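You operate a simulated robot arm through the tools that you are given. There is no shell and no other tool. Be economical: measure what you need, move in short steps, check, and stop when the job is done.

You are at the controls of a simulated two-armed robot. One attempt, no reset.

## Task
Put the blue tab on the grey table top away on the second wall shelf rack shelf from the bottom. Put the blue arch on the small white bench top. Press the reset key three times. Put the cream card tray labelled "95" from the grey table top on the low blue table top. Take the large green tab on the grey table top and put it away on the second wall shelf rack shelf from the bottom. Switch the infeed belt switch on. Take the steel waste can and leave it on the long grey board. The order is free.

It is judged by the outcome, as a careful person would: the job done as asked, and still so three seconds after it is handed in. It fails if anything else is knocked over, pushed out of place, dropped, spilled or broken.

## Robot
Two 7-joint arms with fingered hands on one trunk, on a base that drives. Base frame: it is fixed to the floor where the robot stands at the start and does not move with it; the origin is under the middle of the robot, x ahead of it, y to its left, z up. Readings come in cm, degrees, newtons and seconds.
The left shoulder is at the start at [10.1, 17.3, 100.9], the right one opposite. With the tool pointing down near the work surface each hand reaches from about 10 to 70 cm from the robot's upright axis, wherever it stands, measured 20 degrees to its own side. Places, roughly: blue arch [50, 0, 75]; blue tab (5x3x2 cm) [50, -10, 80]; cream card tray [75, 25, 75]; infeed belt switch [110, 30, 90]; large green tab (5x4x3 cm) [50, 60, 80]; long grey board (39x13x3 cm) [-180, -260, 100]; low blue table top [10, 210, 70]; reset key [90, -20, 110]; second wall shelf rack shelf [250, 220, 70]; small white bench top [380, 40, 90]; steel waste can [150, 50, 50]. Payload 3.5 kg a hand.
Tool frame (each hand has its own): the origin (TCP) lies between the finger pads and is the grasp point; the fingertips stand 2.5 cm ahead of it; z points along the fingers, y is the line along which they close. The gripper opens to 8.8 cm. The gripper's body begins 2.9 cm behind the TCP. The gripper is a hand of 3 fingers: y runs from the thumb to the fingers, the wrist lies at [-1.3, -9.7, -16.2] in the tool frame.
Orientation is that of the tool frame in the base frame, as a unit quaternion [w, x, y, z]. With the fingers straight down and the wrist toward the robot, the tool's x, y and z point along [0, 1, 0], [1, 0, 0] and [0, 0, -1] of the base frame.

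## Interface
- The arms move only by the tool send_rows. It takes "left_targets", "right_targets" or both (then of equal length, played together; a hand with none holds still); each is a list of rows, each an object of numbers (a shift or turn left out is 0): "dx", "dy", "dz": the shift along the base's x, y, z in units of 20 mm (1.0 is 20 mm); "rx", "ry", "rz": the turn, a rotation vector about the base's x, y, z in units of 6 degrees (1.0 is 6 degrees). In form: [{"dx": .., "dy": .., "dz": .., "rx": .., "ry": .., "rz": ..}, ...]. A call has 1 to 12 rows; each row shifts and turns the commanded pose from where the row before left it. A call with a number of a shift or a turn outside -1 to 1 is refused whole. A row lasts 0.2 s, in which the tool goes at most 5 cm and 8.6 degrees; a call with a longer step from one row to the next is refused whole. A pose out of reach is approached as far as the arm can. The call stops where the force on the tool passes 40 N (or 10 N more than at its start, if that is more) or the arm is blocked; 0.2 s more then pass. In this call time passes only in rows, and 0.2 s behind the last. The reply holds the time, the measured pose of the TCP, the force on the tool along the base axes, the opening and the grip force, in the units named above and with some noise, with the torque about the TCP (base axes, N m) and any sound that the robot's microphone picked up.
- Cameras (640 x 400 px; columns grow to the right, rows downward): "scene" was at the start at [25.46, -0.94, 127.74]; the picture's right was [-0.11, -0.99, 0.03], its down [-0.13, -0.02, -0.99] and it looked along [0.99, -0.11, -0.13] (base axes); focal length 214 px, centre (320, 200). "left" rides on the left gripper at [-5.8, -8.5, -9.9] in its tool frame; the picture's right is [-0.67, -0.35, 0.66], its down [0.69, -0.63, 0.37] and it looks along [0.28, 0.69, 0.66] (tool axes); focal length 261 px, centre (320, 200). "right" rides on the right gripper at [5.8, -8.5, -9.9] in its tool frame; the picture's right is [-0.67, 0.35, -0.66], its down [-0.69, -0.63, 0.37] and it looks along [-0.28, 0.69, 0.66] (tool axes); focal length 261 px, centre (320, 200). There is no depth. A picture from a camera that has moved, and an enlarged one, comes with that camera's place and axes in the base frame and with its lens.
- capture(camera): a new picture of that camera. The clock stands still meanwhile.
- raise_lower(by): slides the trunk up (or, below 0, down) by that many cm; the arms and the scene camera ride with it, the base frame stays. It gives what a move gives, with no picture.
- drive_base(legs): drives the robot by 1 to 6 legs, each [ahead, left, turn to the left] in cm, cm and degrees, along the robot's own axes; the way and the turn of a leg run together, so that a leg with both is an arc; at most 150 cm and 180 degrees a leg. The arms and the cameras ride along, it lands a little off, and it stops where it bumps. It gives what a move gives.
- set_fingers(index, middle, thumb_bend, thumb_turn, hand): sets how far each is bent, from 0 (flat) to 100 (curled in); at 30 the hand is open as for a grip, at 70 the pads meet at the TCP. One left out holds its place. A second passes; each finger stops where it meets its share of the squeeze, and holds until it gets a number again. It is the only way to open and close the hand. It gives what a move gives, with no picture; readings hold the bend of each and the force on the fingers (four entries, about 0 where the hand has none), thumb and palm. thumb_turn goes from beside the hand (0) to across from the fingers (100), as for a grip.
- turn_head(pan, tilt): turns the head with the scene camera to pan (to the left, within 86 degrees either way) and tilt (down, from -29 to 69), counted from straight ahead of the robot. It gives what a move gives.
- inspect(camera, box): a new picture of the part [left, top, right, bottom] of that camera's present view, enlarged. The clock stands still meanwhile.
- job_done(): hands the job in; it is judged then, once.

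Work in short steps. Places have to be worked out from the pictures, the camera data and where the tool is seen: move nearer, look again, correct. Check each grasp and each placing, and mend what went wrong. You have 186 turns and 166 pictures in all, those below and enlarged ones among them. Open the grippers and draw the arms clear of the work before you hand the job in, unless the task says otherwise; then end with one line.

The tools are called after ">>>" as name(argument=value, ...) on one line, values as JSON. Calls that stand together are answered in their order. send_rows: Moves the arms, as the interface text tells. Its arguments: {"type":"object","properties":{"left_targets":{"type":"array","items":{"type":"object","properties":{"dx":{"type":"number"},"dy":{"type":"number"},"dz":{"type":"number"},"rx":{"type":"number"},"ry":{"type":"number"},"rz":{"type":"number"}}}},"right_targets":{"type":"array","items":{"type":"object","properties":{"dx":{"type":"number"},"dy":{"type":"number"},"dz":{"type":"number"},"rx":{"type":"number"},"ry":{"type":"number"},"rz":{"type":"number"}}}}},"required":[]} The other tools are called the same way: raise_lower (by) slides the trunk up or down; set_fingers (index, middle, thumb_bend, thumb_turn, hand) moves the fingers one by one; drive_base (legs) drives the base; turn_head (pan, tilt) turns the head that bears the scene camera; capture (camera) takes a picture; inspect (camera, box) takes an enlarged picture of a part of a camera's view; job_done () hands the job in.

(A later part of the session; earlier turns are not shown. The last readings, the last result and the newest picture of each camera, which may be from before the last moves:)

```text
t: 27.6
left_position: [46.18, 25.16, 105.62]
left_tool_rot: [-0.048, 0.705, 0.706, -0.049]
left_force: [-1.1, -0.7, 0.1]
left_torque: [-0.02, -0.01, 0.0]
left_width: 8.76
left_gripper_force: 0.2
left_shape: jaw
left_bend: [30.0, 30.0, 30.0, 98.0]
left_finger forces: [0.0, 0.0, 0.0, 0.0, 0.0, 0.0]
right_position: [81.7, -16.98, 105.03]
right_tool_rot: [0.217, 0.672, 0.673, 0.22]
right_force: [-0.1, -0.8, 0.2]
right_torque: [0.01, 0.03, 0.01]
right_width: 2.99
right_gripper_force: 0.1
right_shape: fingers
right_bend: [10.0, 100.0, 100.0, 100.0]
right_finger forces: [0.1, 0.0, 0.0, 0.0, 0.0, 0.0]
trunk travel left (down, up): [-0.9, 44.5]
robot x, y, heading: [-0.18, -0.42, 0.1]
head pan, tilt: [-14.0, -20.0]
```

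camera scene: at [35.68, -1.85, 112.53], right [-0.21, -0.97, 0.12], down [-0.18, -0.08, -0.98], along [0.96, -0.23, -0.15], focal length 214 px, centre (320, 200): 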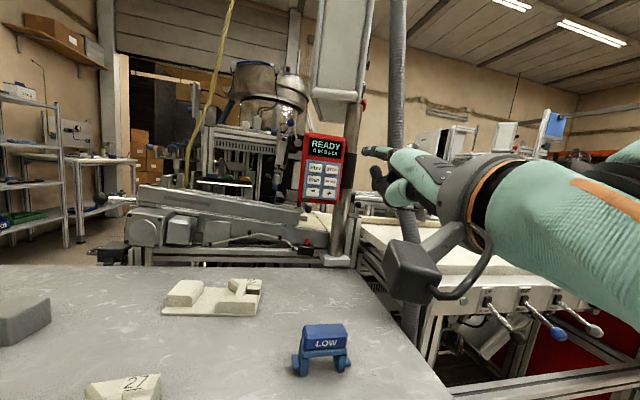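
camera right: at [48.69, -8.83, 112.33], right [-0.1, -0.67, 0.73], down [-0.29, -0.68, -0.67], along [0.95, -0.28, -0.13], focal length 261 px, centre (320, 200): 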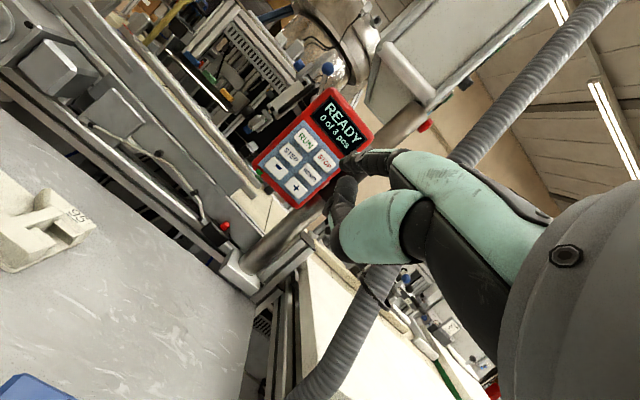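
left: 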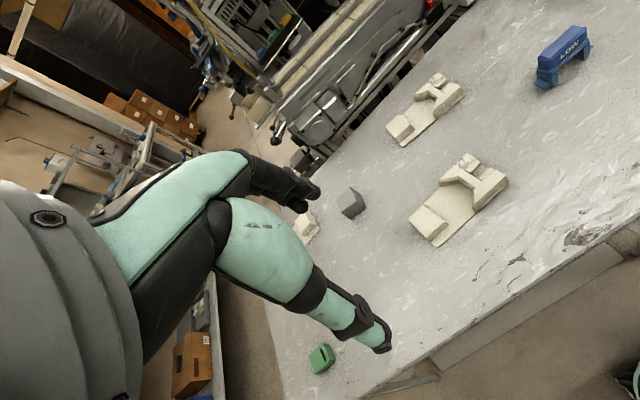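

No contact yet; continue.

>>> send_rows(right_targets=[{"dx": 0.15}, {"dx": 0.15}, {"dx": 0.15}])

>>> inspect(camera="right", box=[220, 60, 420, 220])

```text
t: 28.4
left_position: [46.0, 25.21, 105.6]
left_tool_rot: [-0.048, 0.706, 0.705, -0.049]
left_force: [0.4, -0.7, 0.3]
left_torque: [0.01, -0.01, 0.0]
left_width: 8.77
left_gripper_force: 0.1
left_shape: jaw
left_bend: [30.0, 30.0, 30.0, 98.0]
left_finger forces: [0.0, 0.1, 0.0, 0.0, 0.0, 0.1]
right_position: [82.64, -17.15, 105.19]
right_tool_rot: [0.218, 0.671, 0.674, 0.219]
right_force: [-4.2, 0.2, -0.7]
right_torque: [0.0, -0.2, 0.06]
right_width: 2.93
right_gripper_force: 2.4
right_shape: fingers
right_bend: [11.0, 100.0, 100.0, 100.0]
right_finger forces: [5.0, 0.0, 0.0, 0.0, 0.1, 0.1]
trunk travel left (down, up): [-0.9, 44.5]
robot x, y, heading: [-0.08, 0.14, 0.2]
head pan, tilt: [-14.0, -20.0]
heard: click
```

```text
2.50 times, centred on (320, 140) of right
camera zoom: at [69.88, -11.44, 108.03], right [-0.1, -0.67, 0.73], down [-0.29, -0.69, -0.67], along [0.95, -0.28, -0.13], focal length 652 px, centre (320, 350)
```

zoom: 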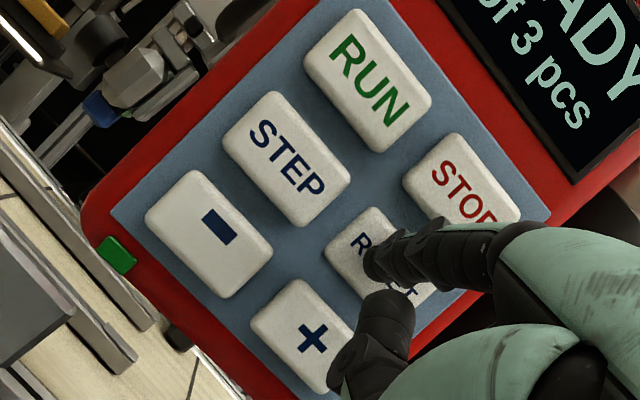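

Click — one press. Back off 1.5 cm and repeat.

>>> send_rows(right_targets=[{"dx": -0.4}, {"dx": -0.4}, {}])

>>> send_rows(right_targets=[{"dx": 0.25}, {"dx": 0.2}, {"dx": 0.15}, {"dx": 0.1}, {"dx": 0.1}])

```text
t: 29.2
left_position: [46.11, 25.27, 105.67]
left_tool_rot: [-0.049, 0.705, 0.706, -0.05]
left_force: [-0.2, -0.1, -0.4]
left_torque: [-0.02, 0.0, 0.01]
left_width: 8.77
left_gripper_force: 0.0
left_shape: jaw
left_bend: [30.0, 30.0, 30.0, 98.0]
left_finger forces: [0.0, 0.0, 0.1, 0.0, 0.2, 0.0]
right_position: [81.21, -17.1, 104.84]
right_tool_rot: [0.218, 0.671, 0.673, 0.22]
right_force: [-0.4, 0.5, 0.0]
right_torque: [0.02, -0.01, -0.01]
right_width: 2.96
right_gripper_force: 0.0
right_shape: fingers
right_bend: [10.0, 100.0, 100.0, 100.0]
right_finger forces: [0.0, 0.1, 0.1, 0.1, 0.1, 0.1]
trunk travel left (down, up): [-0.9, 44.5]
robot x, y, heading: [0.02, -0.08, 0.1]
head pan, tilt: [-14.0, -20.0]
```

```text
t: 30.4
left_position: [46.02, 25.08, 105.69]
left_tool_rot: [-0.047, 0.705, 0.705, -0.049]
left_force: [-0.6, -0.5, -0.7]
left_torque: [0.01, 0.0, -0.05]
left_width: 8.78
left_gripper_force: 0.1
left_shape: jaw
left_bend: [30.0, 30.0, 30.0, 98.0]
left_finger forces: [0.0, 0.1, 0.0, 0.1, 0.0, 0.0]
right_position: [82.64, -17.08, 104.95]
right_tool_rot: [0.217, 0.672, 0.673, 0.221]
right_force: [-5.5, -0.3, -0.3]
right_torque: [-0.02, -0.23, 0.02]
right_width: 2.91
right_gripper_force: 3.2
right_shape: fingers
right_bend: [11.0, 100.0, 100.0, 100.0]
right_finger forces: [5.7, 0.0, 0.0, 0.0, 0.1, 0.1]
trunk travel left (down, up): [-0.9, 44.5]
robot x, y, heading: [0.21, 0.26, -0.1]
head pan, tilt: [-14.0, -20.0]
heard: click
```

Second click. Third press, then withdraw.

>>> send_rows(right_targets=[{"dx": -0.4}, {"dx": -0.4}, {}])

>>> send_rows(right_targets=[{"dx": 0.25}, {"dx": 0.2}, {"dx": 0.15}, {"dx": 0.1}, {"dx": 0.1}])

>>> send_rows(right_targets=[{"dx": -1}, {"dx": -1}, {"dx": -1}, {"dx": -1}, {"dx": -1}])

>>> inspect(camera="scene", box=[260, 100, 420, 220])

```text
t: 31.2
left_position: [46.14, 25.11, 105.54]
left_tool_rot: [-0.049, 0.705, 0.706, -0.05]
left_force: [0.3, -0.5, -0.1]
left_torque: [0.01, -0.01, 0.01]
left_width: 8.78
left_gripper_force: 0.1
left_shape: jaw
left_bend: [30.0, 30.0, 30.0, 98.0]
left_finger forces: [0.0, 0.0, 0.0, 0.0, 0.0, 0.0]
right_position: [81.23, -17.2, 104.82]
right_tool_rot: [0.218, 0.672, 0.673, 0.22]
right_force: [0.1, 0.5, 0.7]
right_torque: [0.01, -0.03, 0.01]
right_width: 3.01
right_gripper_force: 0.1
right_shape: fingers
right_bend: [10.0, 100.0, 100.0, 100.0]
right_finger forces: [0.1, 0.0, 0.0, 0.0, 0.0, 0.0]
trunk travel left (down, up): [-0.9, 44.5]
robot x, y, heading: [-0.13, 0.33, 0.0]
head pan, tilt: [-14.0, -20.0]
```

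```text
t: 32.4
left_position: [46.1, 25.09, 105.74]
left_tool_rot: [-0.049, 0.706, 0.705, -0.049]
left_force: [-1.1, 0.1, -0.4]
left_torque: [0.0, 0.0, -0.03]
left_width: 8.77
left_gripper_force: 0.1
left_shape: jaw
left_bend: [30.0, 30.0, 30.0, 98.0]
left_finger forces: [0.0, 0.1, 0.0, 0.0, 0.1, 0.1]
right_position: [82.61, -17.14, 104.85]
right_tool_rot: [0.217, 0.671, 0.673, 0.221]
right_force: [-5.5, 0.7, -0.1]
right_torque: [0.0, -0.23, 0.04]
right_width: 2.9
right_gripper_force: 2.6
right_shape: fingers
right_bend: [11.0, 100.0, 100.0, 100.0]
right_finger forces: [5.6, 0.1, 0.1, 0.0, 0.1, 0.0]
trunk travel left (down, up): [-0.9, 44.5]
robot x, y, heading: [-0.03, -0.17, -0.2]
head pan, tilt: [-14.0, -20.0]
heard: click
```

```text
t: 33.6
left_position: [46.01, 25.2, 105.66]
left_tool_rot: [-0.048, 0.706, 0.705, -0.049]
left_force: [-0.2, -0.2, 0.5]
left_torque: [-0.02, -0.01, 0.0]
left_width: 8.75
left_gripper_force: 0.0
left_shape: jaw
left_bend: [30.0, 30.0, 30.0, 98.0]
left_finger forces: [0.0, 0.1, 0.1, 0.1, 0.1, 0.0]
right_position: [72.5, -17.15, 104.84]
right_tool_rot: [0.217, 0.671, 0.674, 0.22]
right_force: [0.1, 0.4, -0.3]
right_torque: [-0.03, -0.02, 0.01]
right_width: 2.96
right_gripper_force: 0.1
right_shape: fingers
right_bend: [10.0, 100.0, 100.0, 100.0]
right_finger forces: [0.0, 0.1, 0.0, 0.0, 0.0, 0.0]
trunk travel left (down, up): [-0.9, 44.5]
robot x, y, heading: [-0.12, 0.21, -0.1]
head pan, tilt: [-14.0, -20.0]
```

```text
3.33 times, centred on (340, 160) of scene
camera zoom: at [35.65, -1.86, 112.55], right [-0.21, -0.97, 0.12], down [-0.18, -0.08, -0.98], along [0.96, -0.23, -0.15], focal length 715 px, centre (253, 333)
```

zoom: 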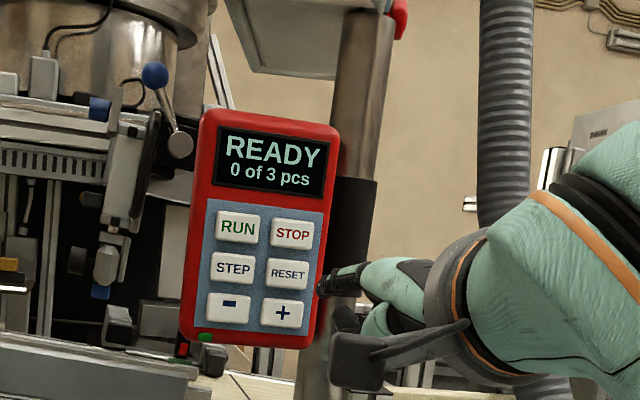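

Three presses done. Now look at the machine for the infeed belt switch.

>>> turn_head(pan=5, tilt=-8)

>>> inspect(camera="scene", box=[120, 120, 280, 220])

>>> inspect(camera="scene", box=[250, 120, 410, 220])

```text
t: 34.4
left_position: [46.16, 25.19, 105.56]
left_tool_rot: [-0.048, 0.706, 0.705, -0.049]
left_force: [0.3, 0.0, -0.4]
left_torque: [-0.01, 0.02, -0.01]
left_width: 8.78
left_gripper_force: 0.0
left_shape: jaw
left_bend: [30.0, 30.0, 30.0, 98.0]
left_finger forces: [0.0, 0.0, 0.0, 0.0, 0.0, 0.0]
right_position: [72.52, -17.07, 104.92]
right_tool_rot: [0.217, 0.672, 0.673, 0.219]
right_force: [0.4, -0.1, 0.1]
right_torque: [-0.02, -0.03, 0.03]
right_width: 2.98
right_gripper_force: 0.2
right_shape: fingers
right_bend: [10.0, 100.0, 100.0, 100.0]
right_finger forces: [0.0, 0.0, 0.1, 0.1, 0.0, 0.0]
trunk travel left (down, up): [-0.9, 44.5]
robot x, y, heading: [-0.03, -0.19, -0.0]
head pan, tilt: [5.0, -8.0]
```

```text
4.00 times, centred on (200, 170) of scene
camera zoom: at [35.85, 0.73, 110.49], right [0.08, -1.0, -0.04], down [-0.37, 0.01, -0.93], along [0.93, 0.09, -0.37], focal length 858 px, centre (800, 320)
```

zoom: 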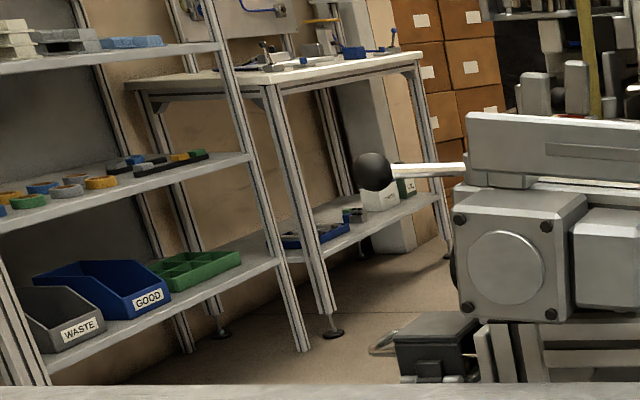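

```text
4.00 times, centred on (330, 170) of scene
camera zoom: at [35.85, 0.73, 110.49], right [0.08, -1.0, -0.04], down [-0.37, 0.01, -0.93], along [0.93, 0.09, -0.37], focal length 858 px, centre (280, 320)
```

zoom: 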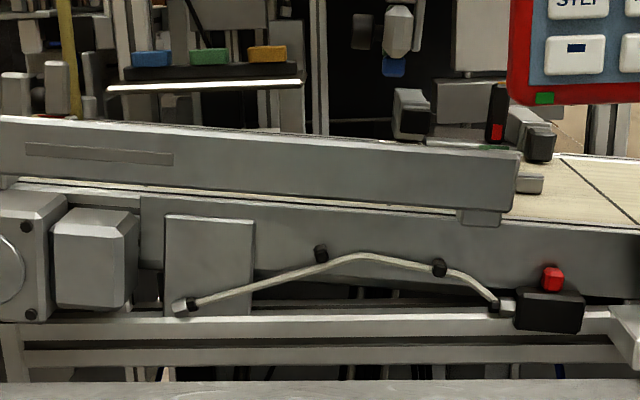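

Two candidates: red toggle on black box at the rail, and a black/red item behind the belt. Zoom in on both.

>>> inspect(camera="scene", box=[370, 175, 410, 205])

>>> inspect(camera="scene", box=[345, 135, 395, 165])

>>> capture(camera="right")

```text
13.33 times, centred on (390, 190) of scene
camera zoom: at [35.85, 0.73, 110.49], right [0.08, -1.0, -0.04], down [-0.37, 0.01, -0.93], along [0.93, 0.09, -0.37], focal length 2860 px, centre (-613, 333)
```

zoom: 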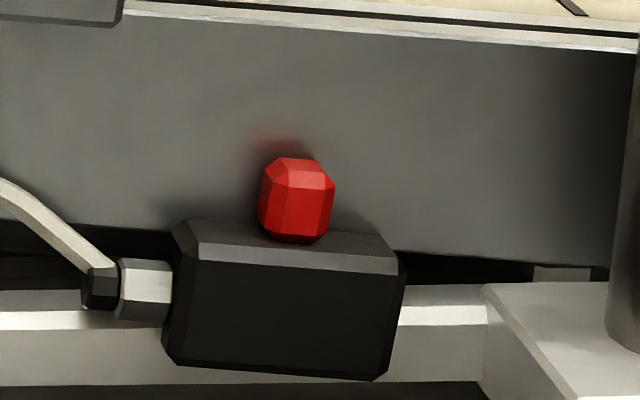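

```text
12.80 times, centred on (370, 150) of scene
camera zoom: at [35.85, 0.73, 110.49], right [0.08, -1.0, -0.04], down [-0.37, 0.01, -0.93], along [0.93, 0.09, -0.37], focal length 2745 px, centre (-320, 840)
```

zoom: 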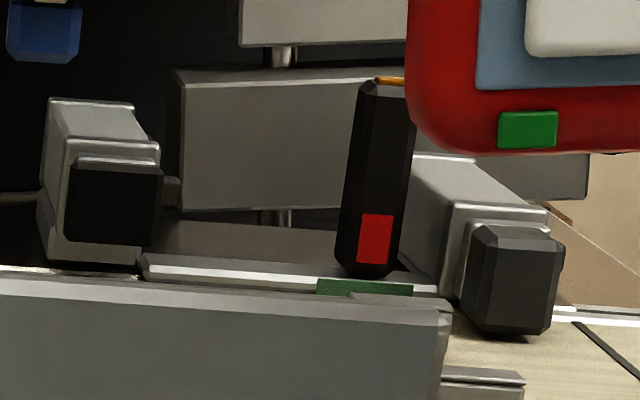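

```text
127 pictures are left
camera right: at [59.87, -11.4, 107.82], right [-0.1, -0.67, 0.73], down [-0.29, -0.68, -0.67], along [0.95, -0.28, -0.13], focal length 261 px, centre (320, 200)
```

right: 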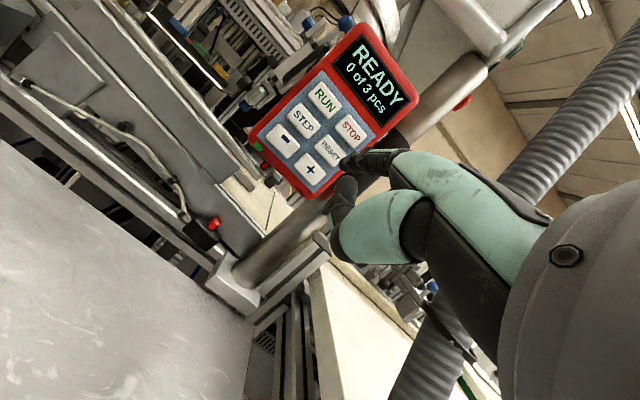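

Also a black-knobbed lever at the left end of the belt (≈[110,42,96]), closer to the stated place. Look from the left hand camera and zoom.

>>> capture(camera="left")

>>> inspect(camera="scene", box=[195, 145, 275, 195])

```text
126 pictures are left
camera left: at [39.14, 19.3, 116.58], right [-0.44, -0.67, -0.6], down [-0.67, 0.68, -0.28], along [0.6, 0.28, -0.75], focal length 261 px, centre (320, 200)
```

left: 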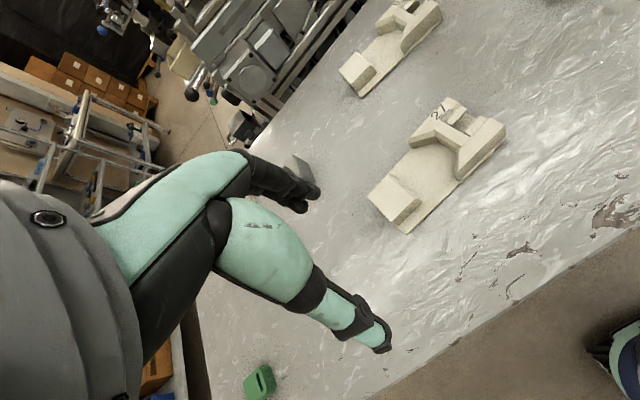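

```text
8.00 times, centred on (235, 170) of scene
camera zoom: at [35.85, 0.73, 110.49], right [0.08, -1.0, -0.04], down [-0.37, 0.01, -0.93], along [0.93, 0.09, -0.37], focal length 1716 px, centre (1000, 440)
```

zoom: 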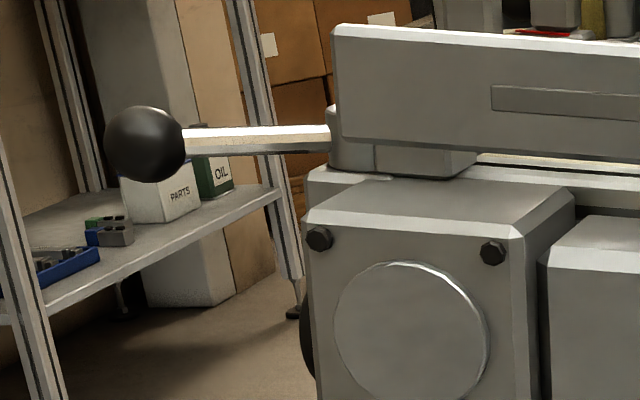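

Zoom the left camera on the machine's left end (a green dot shows there).

>>> inspect(camera="left", box=[160, 30, 280, 150])

```text
3.33 times, centred on (220, 90) of left
camera zoom: at [39.14, 19.3, 116.58], right [-0.44, -0.67, -0.6], down [-0.67, 0.68, -0.28], along [0.6, 0.28, -0.75], focal length 869 px, centre (653, 567)
```

zoom: 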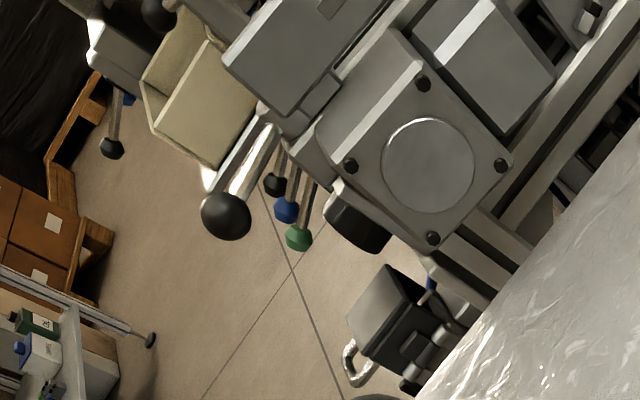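

Many levers there; I'll examine the machine end when passing. First the tabs: bring the right hand upright over the blue tab and open it.

>>> send_rows(right_targets=[{"ry": 1, "dx": -1, "dz": 0.2}, {"ry": 1, "dx": -1, "dz": 0.2}, {"ry": 1, "dx": -1, "dz": 0.2}, {"ry": 1, "dx": -1, "dy": 0.2}, {"ry": 1, "dx": -1, "dy": 0.2}, {"ry": 1, "dx": -1, "dy": 0.3}, {"dx": -1, "dy": 0.3}, {"dx": -1, "dy": 0.3}, {"dx": -1, "dy": 0.3}, {"dx": -1}, {"dx": -1}])

>>> set_fingers(hand="right", index=30, middle=30, thumb_bend=30, thumb_turn=98)

>>> capture(camera="right")

>>> turn_head(pan=0, tilt=35)

>>> capture(camera="scene")

```text
t: 36.8
left_position: [45.99, 25.15, 105.7]
left_tool_rot: [-0.048, 0.705, 0.706, -0.048]
left_force: [0.4, -0.6, -0.6]
left_torque: [-0.02, 0.01, -0.02]
left_width: 8.76
left_gripper_force: 0.0
left_shape: jaw
left_bend: [30.0, 30.0, 30.0, 98.0]
left_finger forces: [0.0, 0.0, 0.0, 0.0, 0.0, 0.1]
right_position: [50.65, -13.95, 106.11]
right_tool_rot: [-0.001, 0.706, 0.708, 0.001]
right_force: [-0.4, -0.2, 0.4]
right_torque: [-0.01, 0.03, 0.01]
right_width: 2.99
right_gripper_force: 0.1
right_shape: fingers
right_bend: [10.0, 100.0, 100.0, 100.0]
right_finger forces: [0.0, 0.1, 0.0, 0.0, 0.0, 0.0]
trunk travel left (down, up): [-0.9, 44.5]
robot x, y, heading: [0.3, -0.54, 0.2]
head pan, tilt: [5.0, -8.0]
```

```text
t: 37.8
left_position: [46.07, 25.07, 105.76]
left_tool_rot: [-0.048, 0.705, 0.706, -0.049]
left_force: [-0.2, 0.4, 0.2]
left_torque: [-0.01, 0.0, -0.01]
left_width: 8.76
left_gripper_force: 0.0
left_shape: jaw
left_bend: [30.0, 30.0, 30.0, 98.0]
left_finger forces: [0.0, 0.0, 0.0, 0.0, 0.0, 0.1]
right_position: [50.8, -13.94, 106.15]
right_tool_rot: [-0.001, 0.707, 0.708, 0.001]
right_force: [-0.4, -0.1, -0.3]
right_torque: [0.0, 0.01, 0.01]
right_width: 8.48
right_gripper_force: 0.0
right_shape: fingers
right_bend: [30.0, 30.0, 30.0, 96.0]
right_finger forces: [0.0, 0.0, 0.0, 0.0, 0.0, 0.1]
trunk travel left (down, up): [-0.9, 44.5]
robot x, y, heading: [-0.07, 0.21, -0.1]
head pan, tilt: [5.0, -8.0]
```

```text
123 pictures are left
camera right: at [42.24, -8.24, 116.05], right [0.35, -0.67, 0.65], down [-0.63, -0.68, -0.37], along [0.69, -0.28, -0.66], focal length 261 px, centre (320, 200)
```

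right: 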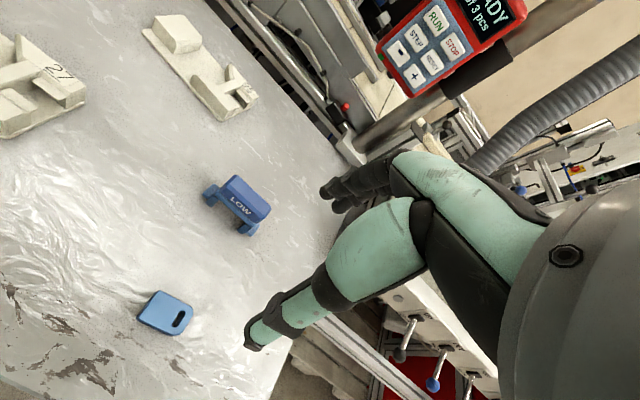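

```text
t: 38.9
left_position: [46.07, 25.08, 105.59]
left_tool_rot: [-0.048, 0.706, 0.705, -0.049]
left_force: [-0.9, -0.6, 0.5]
left_torque: [0.01, 0.03, 0.0]
left_width: 8.78
left_gripper_force: 0.0
left_shape: jaw
left_bend: [30.0, 30.0, 30.0, 98.0]
left_finger forces: [0.0, 0.0, 0.0, 0.0, 0.0, 0.0]
right_position: [50.78, -14.04, 106.16]
right_tool_rot: [-0.001, 0.707, 0.707, 0.001]
right_force: [0.7, 0.7, -0.1]
right_torque: [0.02, -0.03, 0.01]
right_width: 8.48
right_gripper_force: 0.1
right_shape: fingers
right_bend: [30.0, 30.0, 30.0, 96.0]
right_finger forces: [0.1, 0.0, 0.0, 0.0, 0.0, 0.0]
trunk travel left (down, up): [-0.9, 44.5]
robot x, y, heading: [-0.5, -0.05, 0.0]
head pan, tilt: [0.0, 35.0]
```

```text
122 pictures are left
camera scene: at [32.71, -0.01, 104.41], right [0.0, -1.0, 0.0], down [-0.9, 0.0, -0.43], along [0.43, 0.0, -0.9], focal length 214 px, centre (320, 200)
```

scene: 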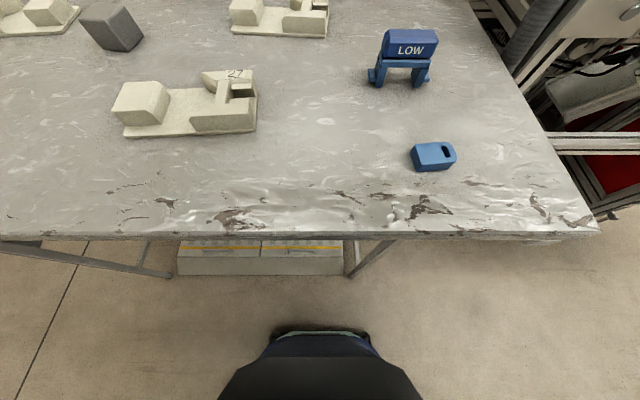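

Blue tab triangulates to ≈[47.7,-12.8], top z≈84.8 (table ≈82.7). Move the right hand over it and down to z≈91.

>>> send_rows(right_targets=[{"dx": -0.75, "dy": 0.3}, {"dx": -0.75, "dy": 0.3, "dz": -0.5}, {"dz": -1}, {"dz": -1}, {"dz": -1}, {"dz": -1}, {"dz": -1}, {"dz": -1}, {"dz": -1}])

>>> capture(camera="right")

>>> inspect(camera="scene", box=[360, 80, 520, 220])

```text
t: 40.9
left_position: [46.26, 25.15, 105.66]
left_tool_rot: [-0.048, 0.705, 0.706, -0.05]
left_force: [0.1, -0.4, -0.1]
left_torque: [-0.02, -0.02, 0.03]
left_width: 8.78
left_gripper_force: 0.0
left_shape: jaw
left_bend: [30.0, 30.0, 30.0, 98.0]
left_finger forces: [0.0, 0.1, 0.0, 0.0, 0.0, 0.0]
right_position: [47.73, -12.62, 91.09]
right_tool_rot: [-0.001, 0.707, 0.707, 0.002]
right_force: [0.0, 0.2, -0.7]
right_torque: [-0.02, -0.05, -0.02]
right_width: 8.47
right_gripper_force: 0.0
right_shape: fingers
right_bend: [30.0, 30.0, 30.0, 96.0]
right_finger forces: [0.0, 0.0, 0.0, 0.0, 0.0, 0.0]
trunk travel left (down, up): [-0.9, 44.5]
robot x, y, heading: [0.26, 0.12, 0.1]
head pan, tilt: [0.0, 35.0]
```

```text
121 pictures are left
camera right: at [39.28, -6.99, 100.97], right [0.35, -0.67, 0.65], down [-0.63, -0.68, -0.37], along [0.69, -0.28, -0.66], focal length 261 px, centre (320, 200)
```

right: 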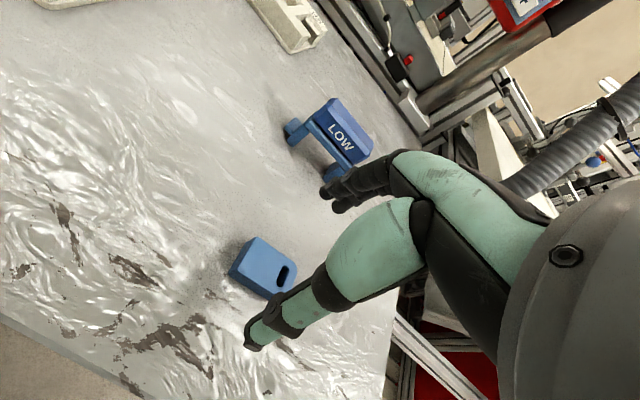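

```text
2.86 times, centred on (440, 150) of scene
camera zoom: at [32.73, -0.02, 104.39], right [0.0, -1.0, 0.0], down [-0.9, 0.0, -0.43], along [0.43, 0.0, -0.9], focal length 613 px, centre (-23, 343)
```

zoom: 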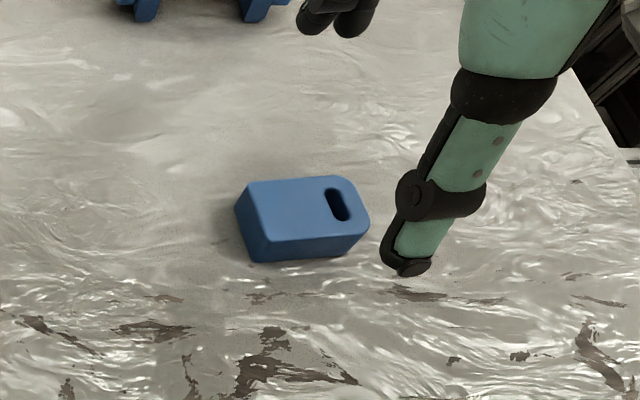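

Tab at ≈[48,-13.1]; fine adjust and descend to z≈85.4, then close.

>>> send_rows(right_targets=[{"dx": 0.15, "dy": -0.22, "dz": -0.6}, {"dz": -0.8}, {"dz": -0.8}, {"dz": -0.5}, {"dz": -0.2}])

>>> set_fingers(hand="right", index=70, middle=70, thumb_bend=70)

>>> inspect(camera="scene", box=[360, 80, 520, 220])

```text
t: 42.1
left_position: [46.09, 25.16, 105.89]
left_tool_rot: [-0.048, 0.706, 0.705, -0.049]
left_force: [0.2, 0.3, 0.1]
left_torque: [-0.01, 0.03, -0.01]
left_width: 8.76
left_gripper_force: 0.1
left_shape: jaw
left_bend: [30.0, 30.0, 30.0, 98.0]
left_finger forces: [0.1, 0.0, 0.0, 0.0, 0.0, 0.0]
right_position: [47.98, -13.12, 85.48]
right_tool_rot: [-0.001, 0.706, 0.708, 0.003]
right_force: [-1.5, -0.4, 5.8]
right_torque: [-0.03, -0.3, -0.02]
right_width: 8.48
right_gripper_force: 3.0
right_shape: fingers
right_bend: [30.0, 30.0, 30.0, 96.0]
right_finger forces: [0.0, 5.9, 0.1, 0.1, 0.0, 0.0]
trunk travel left (down, up): [-0.9, 44.5]
robot x, y, heading: [-0.3, -0.14, 0.3]
head pan, tilt: [0.0, 35.0]
```

```text
t: 43.1
left_position: [46.09, 25.27, 105.64]
left_tool_rot: [-0.048, 0.705, 0.706, -0.049]
left_force: [0.3, -0.6, 0.0]
left_torque: [0.0, -0.02, -0.01]
left_width: 8.75
left_gripper_force: 0.1
left_shape: jaw
left_bend: [30.0, 30.0, 30.0, 98.0]
left_finger forces: [0.0, 0.1, 0.0, 0.0, 0.0, 0.0]
right_position: [48.2, -12.81, 85.68]
right_tool_rot: [0.002, 0.706, 0.708, 0.007]
right_force: [2.1, -0.2, 24.2]
right_torque: [-0.02, -0.5, -0.02]
right_width: 2.24
right_gripper_force: 20.3
right_shape: fingers
right_bend: [59.0, 40.0, 62.0, 100.0]
right_finger forces: [12.6, 12.9, 0.0, 0.0, 15.3, 0.0]
trunk travel left (down, up): [-0.9, 44.5]
robot x, y, heading: [-0.03, 0.03, -0.0]
head pan, tilt: [0.0, 35.0]
stopped (right hand): the force on the tool passed its limit at 41 N (the readings are from after the stop); the commanded pose is now the measured one
```

```text
2.86 times, centred on (440, 150) of scene
camera zoom: at [32.57, 0.03, 104.43], right [0.0, -1.0, 0.0], down [-0.9, 0.0, -0.43], along [0.43, 0.0, -0.9], focal length 613 px, centre (-23, 343)
```

zoom: 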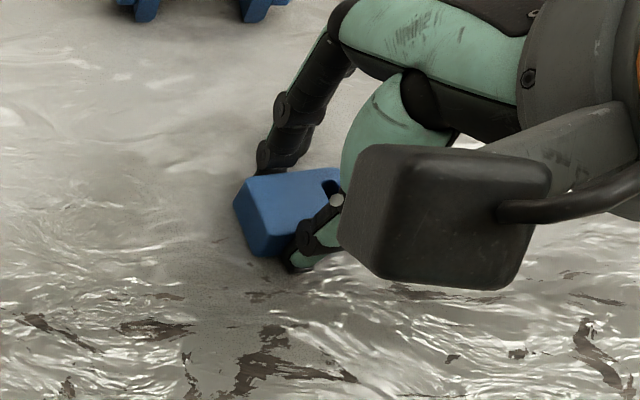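

The middle finger was pressing the table. Raise 1 cm and reclose.

>>> set_fingers(hand="right", index=42, middle=42, thumb_bend=42)

>>> send_rows(right_targets=[{"dz": 0.3, "dy": -0.1}, {"dz": 0.3}])

>>> set_fingers(hand="right", index=75, middle=75, thumb_bend=75)

>>> inspect(camera="scene", box=[360, 80, 520, 220])

```text
t: 44.0
left_position: [46.08, 25.17, 105.56]
left_tool_rot: [-0.049, 0.705, 0.706, -0.05]
left_force: [-0.6, 0.2, 0.2]
left_torque: [0.01, -0.01, 0.01]
left_width: 8.75
left_gripper_force: 0.1
left_shape: jaw
left_bend: [30.0, 30.0, 30.0, 98.0]
left_finger forces: [0.0, 0.0, 0.0, 0.1, 0.0, 0.0]
right_position: [48.23, -12.93, 85.73]
right_tool_rot: [0.001, 0.706, 0.708, 0.008]
right_force: [0.3, 0.9, 16.3]
right_torque: [-0.14, -0.57, -0.01]
right_width: 5.91
right_gripper_force: 8.2
right_shape: fingers
right_bend: [42.0, 40.0, 42.0, 97.0]
right_finger forces: [0.0, 15.5, 0.1, 0.0, 0.3, 0.0]
trunk travel left (down, up): [-0.9, 44.5]
robot x, y, heading: [-0.05, 0.07, -0.1]
head pan, tilt: [0.0, 35.0]
stopped (right hand): the force on the tool passed its limit at 40 N (the readings are from after the stop); the commanded pose is now the measured one
```

```text
t: 44.6
left_position: [46.11, 25.17, 105.66]
left_tool_rot: [-0.048, 0.704, 0.707, -0.05]
left_force: [-0.5, 0.5, -0.1]
left_torque: [0.01, 0.0, 0.0]
left_width: 8.78
left_gripper_force: 0.1
left_shape: jaw
left_bend: [30.0, 30.0, 30.0, 98.0]
left_finger forces: [0.0, 0.1, 0.1, 0.1, 0.0, 0.0]
right_position: [48.26, -13.16, 86.77]
right_tool_rot: [0.0, 0.706, 0.708, 0.005]
right_force: [0.7, -0.1, 1.4]
right_torque: [0.0, 0.01, -0.03]
right_width: 5.87
right_gripper_force: 0.1
right_shape: fingers
right_bend: [42.0, 42.0, 42.0, 97.0]
right_finger forces: [0.0, 0.0, 0.1, 0.1, 0.0, 0.0]
trunk travel left (down, up): [-0.9, 44.5]
robot x, y, heading: [0.21, -0.47, 0.1]
head pan, tilt: [0.0, 35.0]
```

```text
t: 45.6
left_position: [45.9, 25.09, 105.74]
left_tool_rot: [-0.048, 0.706, 0.705, -0.049]
left_force: [0.3, 0.8, 0.9]
left_torque: [-0.02, 0.02, -0.03]
left_width: 8.78
left_gripper_force: 0.1
left_shape: jaw
left_bend: [30.0, 30.0, 30.0, 98.0]
left_finger forces: [0.0, 0.0, 0.1, 0.0, 0.1, 0.0]
right_position: [48.21, -13.15, 86.97]
right_tool_rot: [0.001, 0.706, 0.708, 0.007]
right_force: [-2.1, 1.2, 16.2]
right_torque: [0.02, 0.17, 0.01]
right_width: 0.01
right_gripper_force: 9.4
right_shape: fingers
right_bend: [75.0, 75.0, 71.0, 100.0]
right_finger forces: [0.0, 0.0, 0.0, 0.0, 19.2, 0.0]
trunk travel left (down, up): [-0.9, 44.5]
robot x, y, heading: [-0.12, -0.01, 0.0]
head pan, tilt: [0.0, 35.0]
```

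```text
2.86 times, centred on (440, 150) of scene
camera zoom: at [32.54, 0.04, 104.51], right [0.0, -1.0, 0.0], down [-0.9, 0.0, -0.43], along [0.43, 0.0, -0.9], focal length 613 px, centre (-23, 343)
```

zoom: 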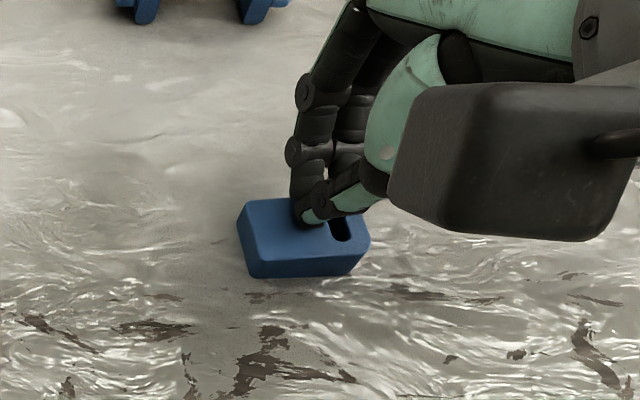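

Closed just above the tab (it shifted ~1 cm toward me). Lift, reopen, shift back 0.8 cm, descend to z≈86.1 and close.

>>> send_rows(right_targets=[{"dz": 0.8}, {"dz": 0.8, "dx": -0.4}])

>>> set_fingers(hand="right", index=35, middle=35, thumb_bend=35)

>>> inspect(camera="scene", box=[360, 80, 520, 220])

>>> inspect(camera="right", box=[180, 130, 420, 370])

```text
t: 46.2
left_position: [46.02, 25.2, 105.63]
left_tool_rot: [-0.048, 0.705, 0.706, -0.05]
left_force: [0.1, 0.6, 0.2]
left_torque: [0.01, 0.03, 0.0]
left_width: 8.75
left_gripper_force: 0.1
left_shape: jaw
left_bend: [30.0, 30.0, 30.0, 98.0]
left_finger forces: [0.0, 0.1, 0.0, 0.1, 0.0, 0.0]
right_position: [47.43, -13.23, 90.19]
right_tool_rot: [0.001, 0.706, 0.708, 0.006]
right_force: [0.7, 0.2, -0.4]
right_torque: [-0.01, -0.01, 0.02]
right_width: 0.02
right_gripper_force: 0.1
right_shape: fingers
right_bend: [75.0, 75.0, 70.0, 100.0]
right_finger forces: [0.0, 0.1, 0.0, 0.0, 0.0, 0.0]
trunk travel left (down, up): [-0.9, 44.5]
robot x, y, heading: [-0.08, 0.1, 0.1]
head pan, tilt: [0.0, 35.0]
```

```text
t: 47.2
left_position: [46.17, 25.12, 105.57]
left_tool_rot: [-0.048, 0.705, 0.706, -0.049]
left_force: [0.5, 0.5, 0.4]
left_torque: [0.02, -0.01, 0.02]
left_width: 8.79
left_gripper_force: 0.1
left_shape: jaw
left_bend: [30.0, 30.0, 30.0, 98.0]
left_finger forces: [0.1, 0.1, 0.0, 0.1, 0.0, 0.1]
right_position: [47.3, -13.19, 90.04]
right_tool_rot: [-0.001, 0.707, 0.707, 0.007]
right_force: [-0.5, 0.0, -0.6]
right_torque: [0.03, -0.03, 0.0]
right_width: 7.42
right_gripper_force: 0.0
right_shape: fingers
right_bend: [35.0, 35.0, 35.0, 96.0]
right_finger forces: [0.1, 0.0, 0.0, 0.0, 0.1, 0.1]
trunk travel left (down, up): [-0.9, 44.5]
robot x, y, heading: [0.0, -0.25, 0.1]
head pan, tilt: [0.0, 35.0]
```

```text
2.86 times, centred on (440, 150) of scene
camera zoom: at [32.73, -0.01, 104.4], right [0.0, -1.0, 0.0], down [-0.9, 0.0, -0.43], along [0.43, 0.0, -0.9], focal length 613 px, centre (-23, 343)
```

zoom: 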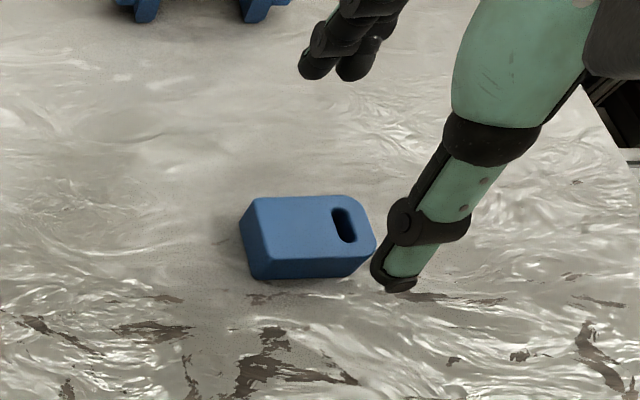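

```text
1.67 times, centred on (300, 250) of right
camera zoom: at [38.85, -7.49, 99.88], right [0.34, -0.67, 0.65], down [-0.63, -0.68, -0.38], along [0.7, -0.28, -0.66], focal length 434 px, centre (353, 117)
```

zoom: 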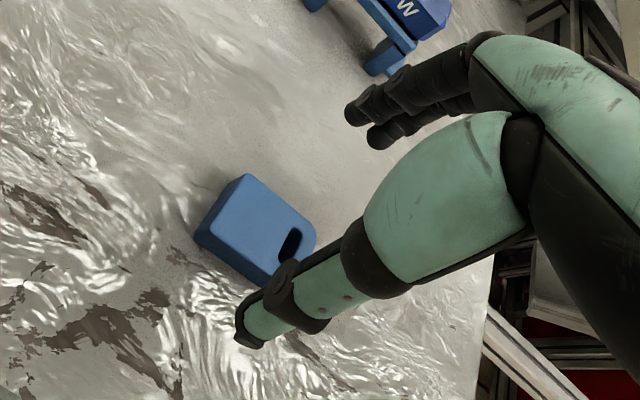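

Tab at ≈[47.2,-13.3], under the TCP. Descend and close.

>>> send_rows(right_targets=[{"dz": -0.8}, {"dz": -0.8}, {"dz": -0.38}])

>>> set_fingers(hand="right", index=75, middle=75, thumb_bend=75)

```text
t: 48.0
left_position: [46.15, 25.12, 105.67]
left_tool_rot: [-0.048, 0.705, 0.706, -0.05]
left_force: [-0.8, 0.1, -0.5]
left_torque: [-0.03, 0.01, 0.0]
left_width: 8.77
left_gripper_force: 0.1
left_shape: jaw
left_bend: [30.0, 30.0, 30.0, 98.0]
left_finger forces: [0.0, 0.0, 0.0, 0.0, 0.0, 0.0]
right_position: [47.55, -13.26, 86.01]
right_tool_rot: [0.0, 0.707, 0.708, 0.005]
right_force: [-0.5, 0.2, 0.6]
right_torque: [-0.01, -0.03, 0.0]
right_width: 7.42
right_gripper_force: 0.0
right_shape: fingers
right_bend: [35.0, 35.0, 35.0, 96.0]
right_finger forces: [0.1, 0.0, 0.0, 0.0, 0.0, 0.0]
trunk travel left (down, up): [-0.9, 44.5]
robot x, y, heading: [0.12, -0.28, -0.1]
head pan, tilt: [0.0, 35.0]
```

```text
t: 49.0
left_position: [46.2, 25.08, 105.65]
left_tool_rot: [-0.048, 0.705, 0.706, -0.049]
left_force: [-0.3, 0.4, -0.4]
left_torque: [0.02, -0.02, 0.0]
left_width: 8.77
left_gripper_force: 0.0
left_shape: jaw
left_bend: [30.0, 30.0, 30.0, 98.0]
left_finger forces: [0.0, 0.1, 0.0, 0.0, 0.0, 0.0]
right_position: [47.55, -13.26, 85.93]
right_tool_rot: [0.0, 0.707, 0.708, 0.006]
right_force: [0.9, 0.9, 1.0]
right_torque: [-0.01, 0.0, 0.04]
right_width: 2.26
right_gripper_force: 17.1
right_shape: fingers
right_bend: [73.0, 64.0, 56.0, 98.0]
right_finger forces: [9.7, 7.6, 0.0, 0.1, 17.2, 0.0]
trunk travel left (down, up): [-0.9, 44.5]
robot x, y, heading: [-0.07, 0.1, -0.1]
head pan, tilt: [0.0, 35.0]
```

Grip force 17 N, width 2.3 cm — likely held. Lift and check.

>>> send_rows(right_targets=[{"dz": 0.5}, {"dz": 0.8}, {"dz": 1}, {"dz": 1}, {"dz": 1}, {"dz": 1}])

>>> capture(camera="right")

>>> capture(camera="scene")

```text
t: 50.4
left_position: [46.07, 25.21, 105.66]
left_tool_rot: [-0.049, 0.705, 0.706, -0.049]
left_force: [0.1, 0.7, -0.1]
left_torque: [0.01, -0.01, 0.01]
left_width: 8.77
left_gripper_force: 0.1
left_shape: jaw
left_bend: [30.0, 30.0, 30.0, 98.0]
left_finger forces: [0.0, 0.0, 0.1, 0.1, 0.0, 0.1]
right_position: [47.29, -13.28, 96.78]
right_tool_rot: [0.0, 0.707, 0.707, 0.007]
right_force: [0.8, 0.1, -0.4]
right_torque: [-0.02, -0.02, 0.03]
right_width: 2.24
right_gripper_force: 17.2
right_shape: fingers
right_bend: [73.0, 73.0, 56.0, 98.0]
right_finger forces: [9.6, 7.6, 0.0, 0.0, 17.2, 0.0]
trunk travel left (down, up): [-0.9, 44.5]
robot x, y, heading: [0.2, 0.02, 0.1]
head pan, tilt: [0.0, 35.0]
```

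```text
115 pictures are left
camera right: at [38.66, -7.48, 106.63], right [0.34, -0.68, 0.65], down [-0.63, -0.68, -0.38], along [0.7, -0.28, -0.66], focal length 261 px, centre (320, 200)
```

right: 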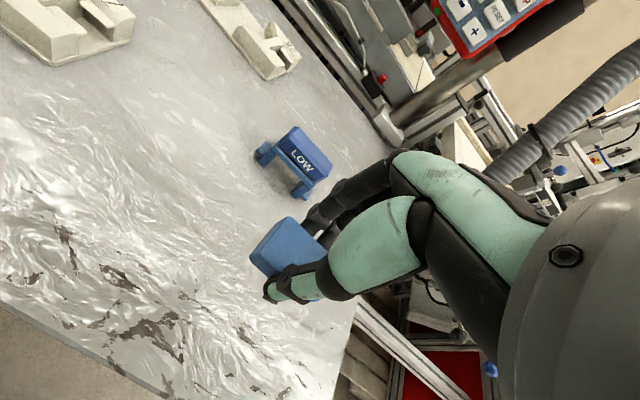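

```text
114 pictures are left
camera scene: at [32.7, 0.0, 104.42], right [0.0, -1.0, 0.0], down [-0.9, 0.0, -0.43], along [0.43, 0.0, -0.9], focal length 214 px, centre (320, 200)
```

scene: 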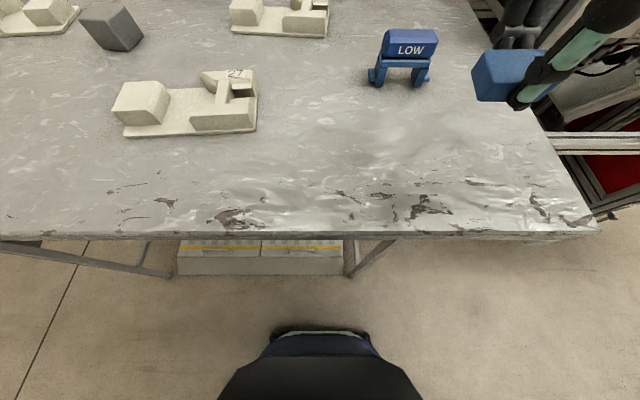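

Blue tab held. Raise the right hand a bit and strafe left 28 cm so the left hand can reach the green tab.

>>> send_rows(right_targets=[{"dz": 1, "dx": -0.5}, {"dz": 1, "dx": -0.5}, {"dz": 1, "dx": -0.5}, {"dz": 1, "dx": -0.5}])

>>> drive_base(legs=[[0, 28, 0]])

>>> turn_head(pan=30, tilt=30)

>>> capture(camera="scene")

>>> capture(camera="left")

```text
t: 51.4
left_position: [46.05, 25.21, 105.62]
left_tool_rot: [-0.048, 0.704, 0.706, -0.048]
left_force: [-0.4, 0.1, 0.1]
left_torque: [-0.02, -0.03, -0.05]
left_width: 8.76
left_gripper_force: 0.0
left_shape: jaw
left_bend: [30.0, 30.0, 30.0, 98.0]
left_finger forces: [0.1, 0.0, 0.0, 0.0, 0.0, 0.1]
right_position: [43.36, -13.13, 104.66]
right_tool_rot: [0.0, 0.707, 0.708, 0.006]
right_force: [0.1, -0.9, -0.5]
right_torque: [-0.05, 0.0, -0.02]
right_width: 2.24
right_gripper_force: 17.1
right_shape: fingers
right_bend: [73.0, 73.0, 56.0, 98.0]
right_finger forces: [9.5, 7.7, 0.1, 0.1, 17.2, 0.0]
trunk travel left (down, up): [-0.9, 44.5]
robot x, y, heading: [0.07, -0.03, -0.1]
head pan, tilt: [0.0, 35.0]
```

```text
t: 53.4
left_position: [46.03, 53.7, 105.72]
left_tool_rot: [-0.048, 0.703, 0.707, -0.049]
left_force: [0.1, 0.6, 0.0]
left_torque: [-0.03, 0.0, 0.0]
left_width: 8.77
left_gripper_force: 0.1
left_shape: jaw
left_bend: [30.0, 30.0, 30.0, 98.0]
left_finger forces: [0.0, 0.1, 0.0, 0.1, 0.0, 0.0]
right_position: [43.49, 15.31, 104.64]
right_tool_rot: [0.001, 0.705, 0.709, 0.005]
right_force: [0.5, 0.8, 0.3]
right_torque: [-0.03, -0.02, -0.01]
right_width: 2.26
right_gripper_force: 16.6
right_shape: fingers
right_bend: [73.0, 73.0, 56.0, 98.0]
right_finger forces: [9.4, 7.7, 0.0, 0.0, 17.1, 0.1]
trunk travel left (down, up): [-0.9, 44.5]
robot x, y, heading: [0.01, 28.4, 0.5]
head pan, tilt: [0.0, 35.0]
```

```text
t: 54.3
left_position: [45.94, 53.62, 105.56]
left_tool_rot: [-0.048, 0.704, 0.707, -0.049]
left_force: [-0.7, -0.6, 0.0]
left_torque: [0.04, -0.03, 0.03]
left_width: 8.79
left_gripper_force: 0.1
left_shape: jaw
left_bend: [30.0, 30.0, 30.0, 98.0]
left_finger forces: [0.1, 0.0, 0.1, 0.0, 0.0, 0.0]
right_position: [43.35, 15.13, 104.58]
right_tool_rot: [0.0, 0.705, 0.71, 0.006]
right_force: [0.6, -0.8, -0.3]
right_torque: [0.0, 0.0, 0.0]
right_width: 2.23
right_gripper_force: 17.4
right_shape: fingers
right_bend: [73.0, 73.0, 56.0, 98.0]
right_finger forces: [9.5, 7.6, 0.0, 0.0, 17.2, 0.0]
trunk travel left (down, up): [-0.9, 44.5]
robot x, y, heading: [-0.36, 27.92, 0.3]
head pan, tilt: [30.0, 30.0]
```

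```text
113 pictures are left
camera scene: at [32.19, 32.9, 105.56], right [0.44, -0.86, -0.25], down [-0.8, -0.25, -0.54], along [0.4, 0.43, -0.81], focal length 214 px, centre (320, 200)
```

scene: 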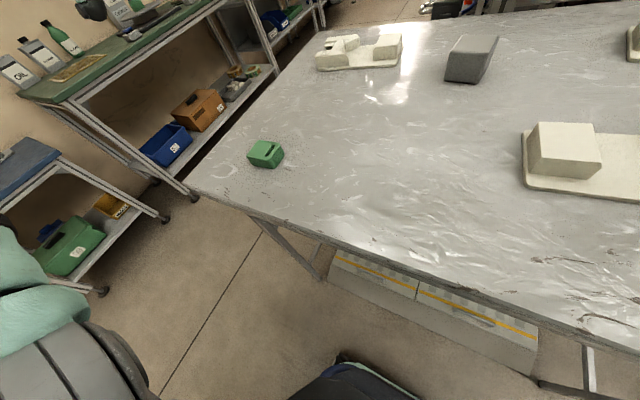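

```text
112 pictures are left
camera left: at [39.01, 47.73, 116.57], right [-0.43, -0.67, -0.6], down [-0.68, 0.68, -0.28], along [0.6, 0.29, -0.75], focal length 261 px, centre (320, 200)
```

left: 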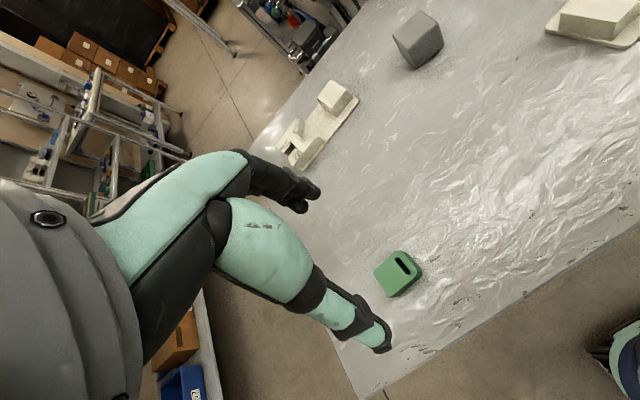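

Green tab at ≈[48.2,57,84], sides aligned with axes. Straighten the left hand and move above it.

>>> send_rows(left_targets=[{"ry": -0.7, "dx": 0.5, "dy": 0.8, "dz": -0.5}, {"ry": -0.6, "dx": 0.6, "dy": 0.85, "dz": -0.5}, {"dz": -1}, {"dz": -1}, {"dz": -1}, {"dz": -1}, {"dz": -1}, {"dz": -1}])

>>> capture(camera="left")

>>> inspect(camera="scene", box=[180, 80, 360, 220])

```text
t: 56.1
left_position: [48.18, 56.93, 91.6]
left_tool_rot: [0.0, 0.705, 0.709, -0.002]
left_force: [0.2, 0.0, 0.4]
left_torque: [0.0, -0.01, 0.01]
left_width: 8.79
left_gripper_force: 0.1
left_shape: jaw
left_bend: [30.0, 30.0, 30.0, 98.0]
left_finger forces: [0.0, 0.0, 0.0, 0.0, 0.0, 0.1]
right_position: [43.37, 15.27, 104.64]
right_tool_rot: [0.0, 0.704, 0.71, 0.006]
right_force: [-1.1, 0.5, 0.4]
right_torque: [-0.01, 0.01, 0.01]
right_width: 2.24
right_gripper_force: 16.9
right_shape: fingers
right_bend: [73.0, 73.0, 56.0, 98.0]
right_finger forces: [9.5, 7.8, 0.1, 0.1, 17.1, 0.0]
trunk travel left (down, up): [-0.9, 44.5]
robot x, y, heading: [0.14, 28.33, 0.5]
head pan, tilt: [30.0, 30.0]
```

```text
111 pictures are left
camera left: at [39.8, 51.1, 101.52], right [-0.35, -0.67, -0.65], down [-0.63, 0.68, -0.37], along [0.69, 0.29, -0.66], focal length 261 px, centre (320, 200)
```

left: 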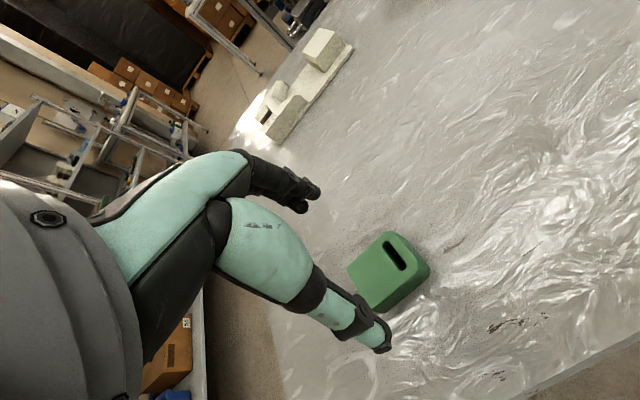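

```text
2.86 times, centred on (270, 150) of scene
camera zoom: at [32.18, 32.92, 105.56], right [0.44, -0.86, -0.25], down [-0.8, -0.25, -0.54], along [0.4, 0.43, -0.81], focal length 613 px, centre (463, 343)
```

zoom: 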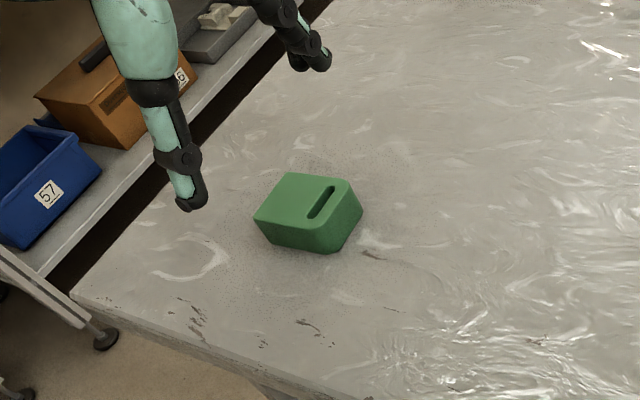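

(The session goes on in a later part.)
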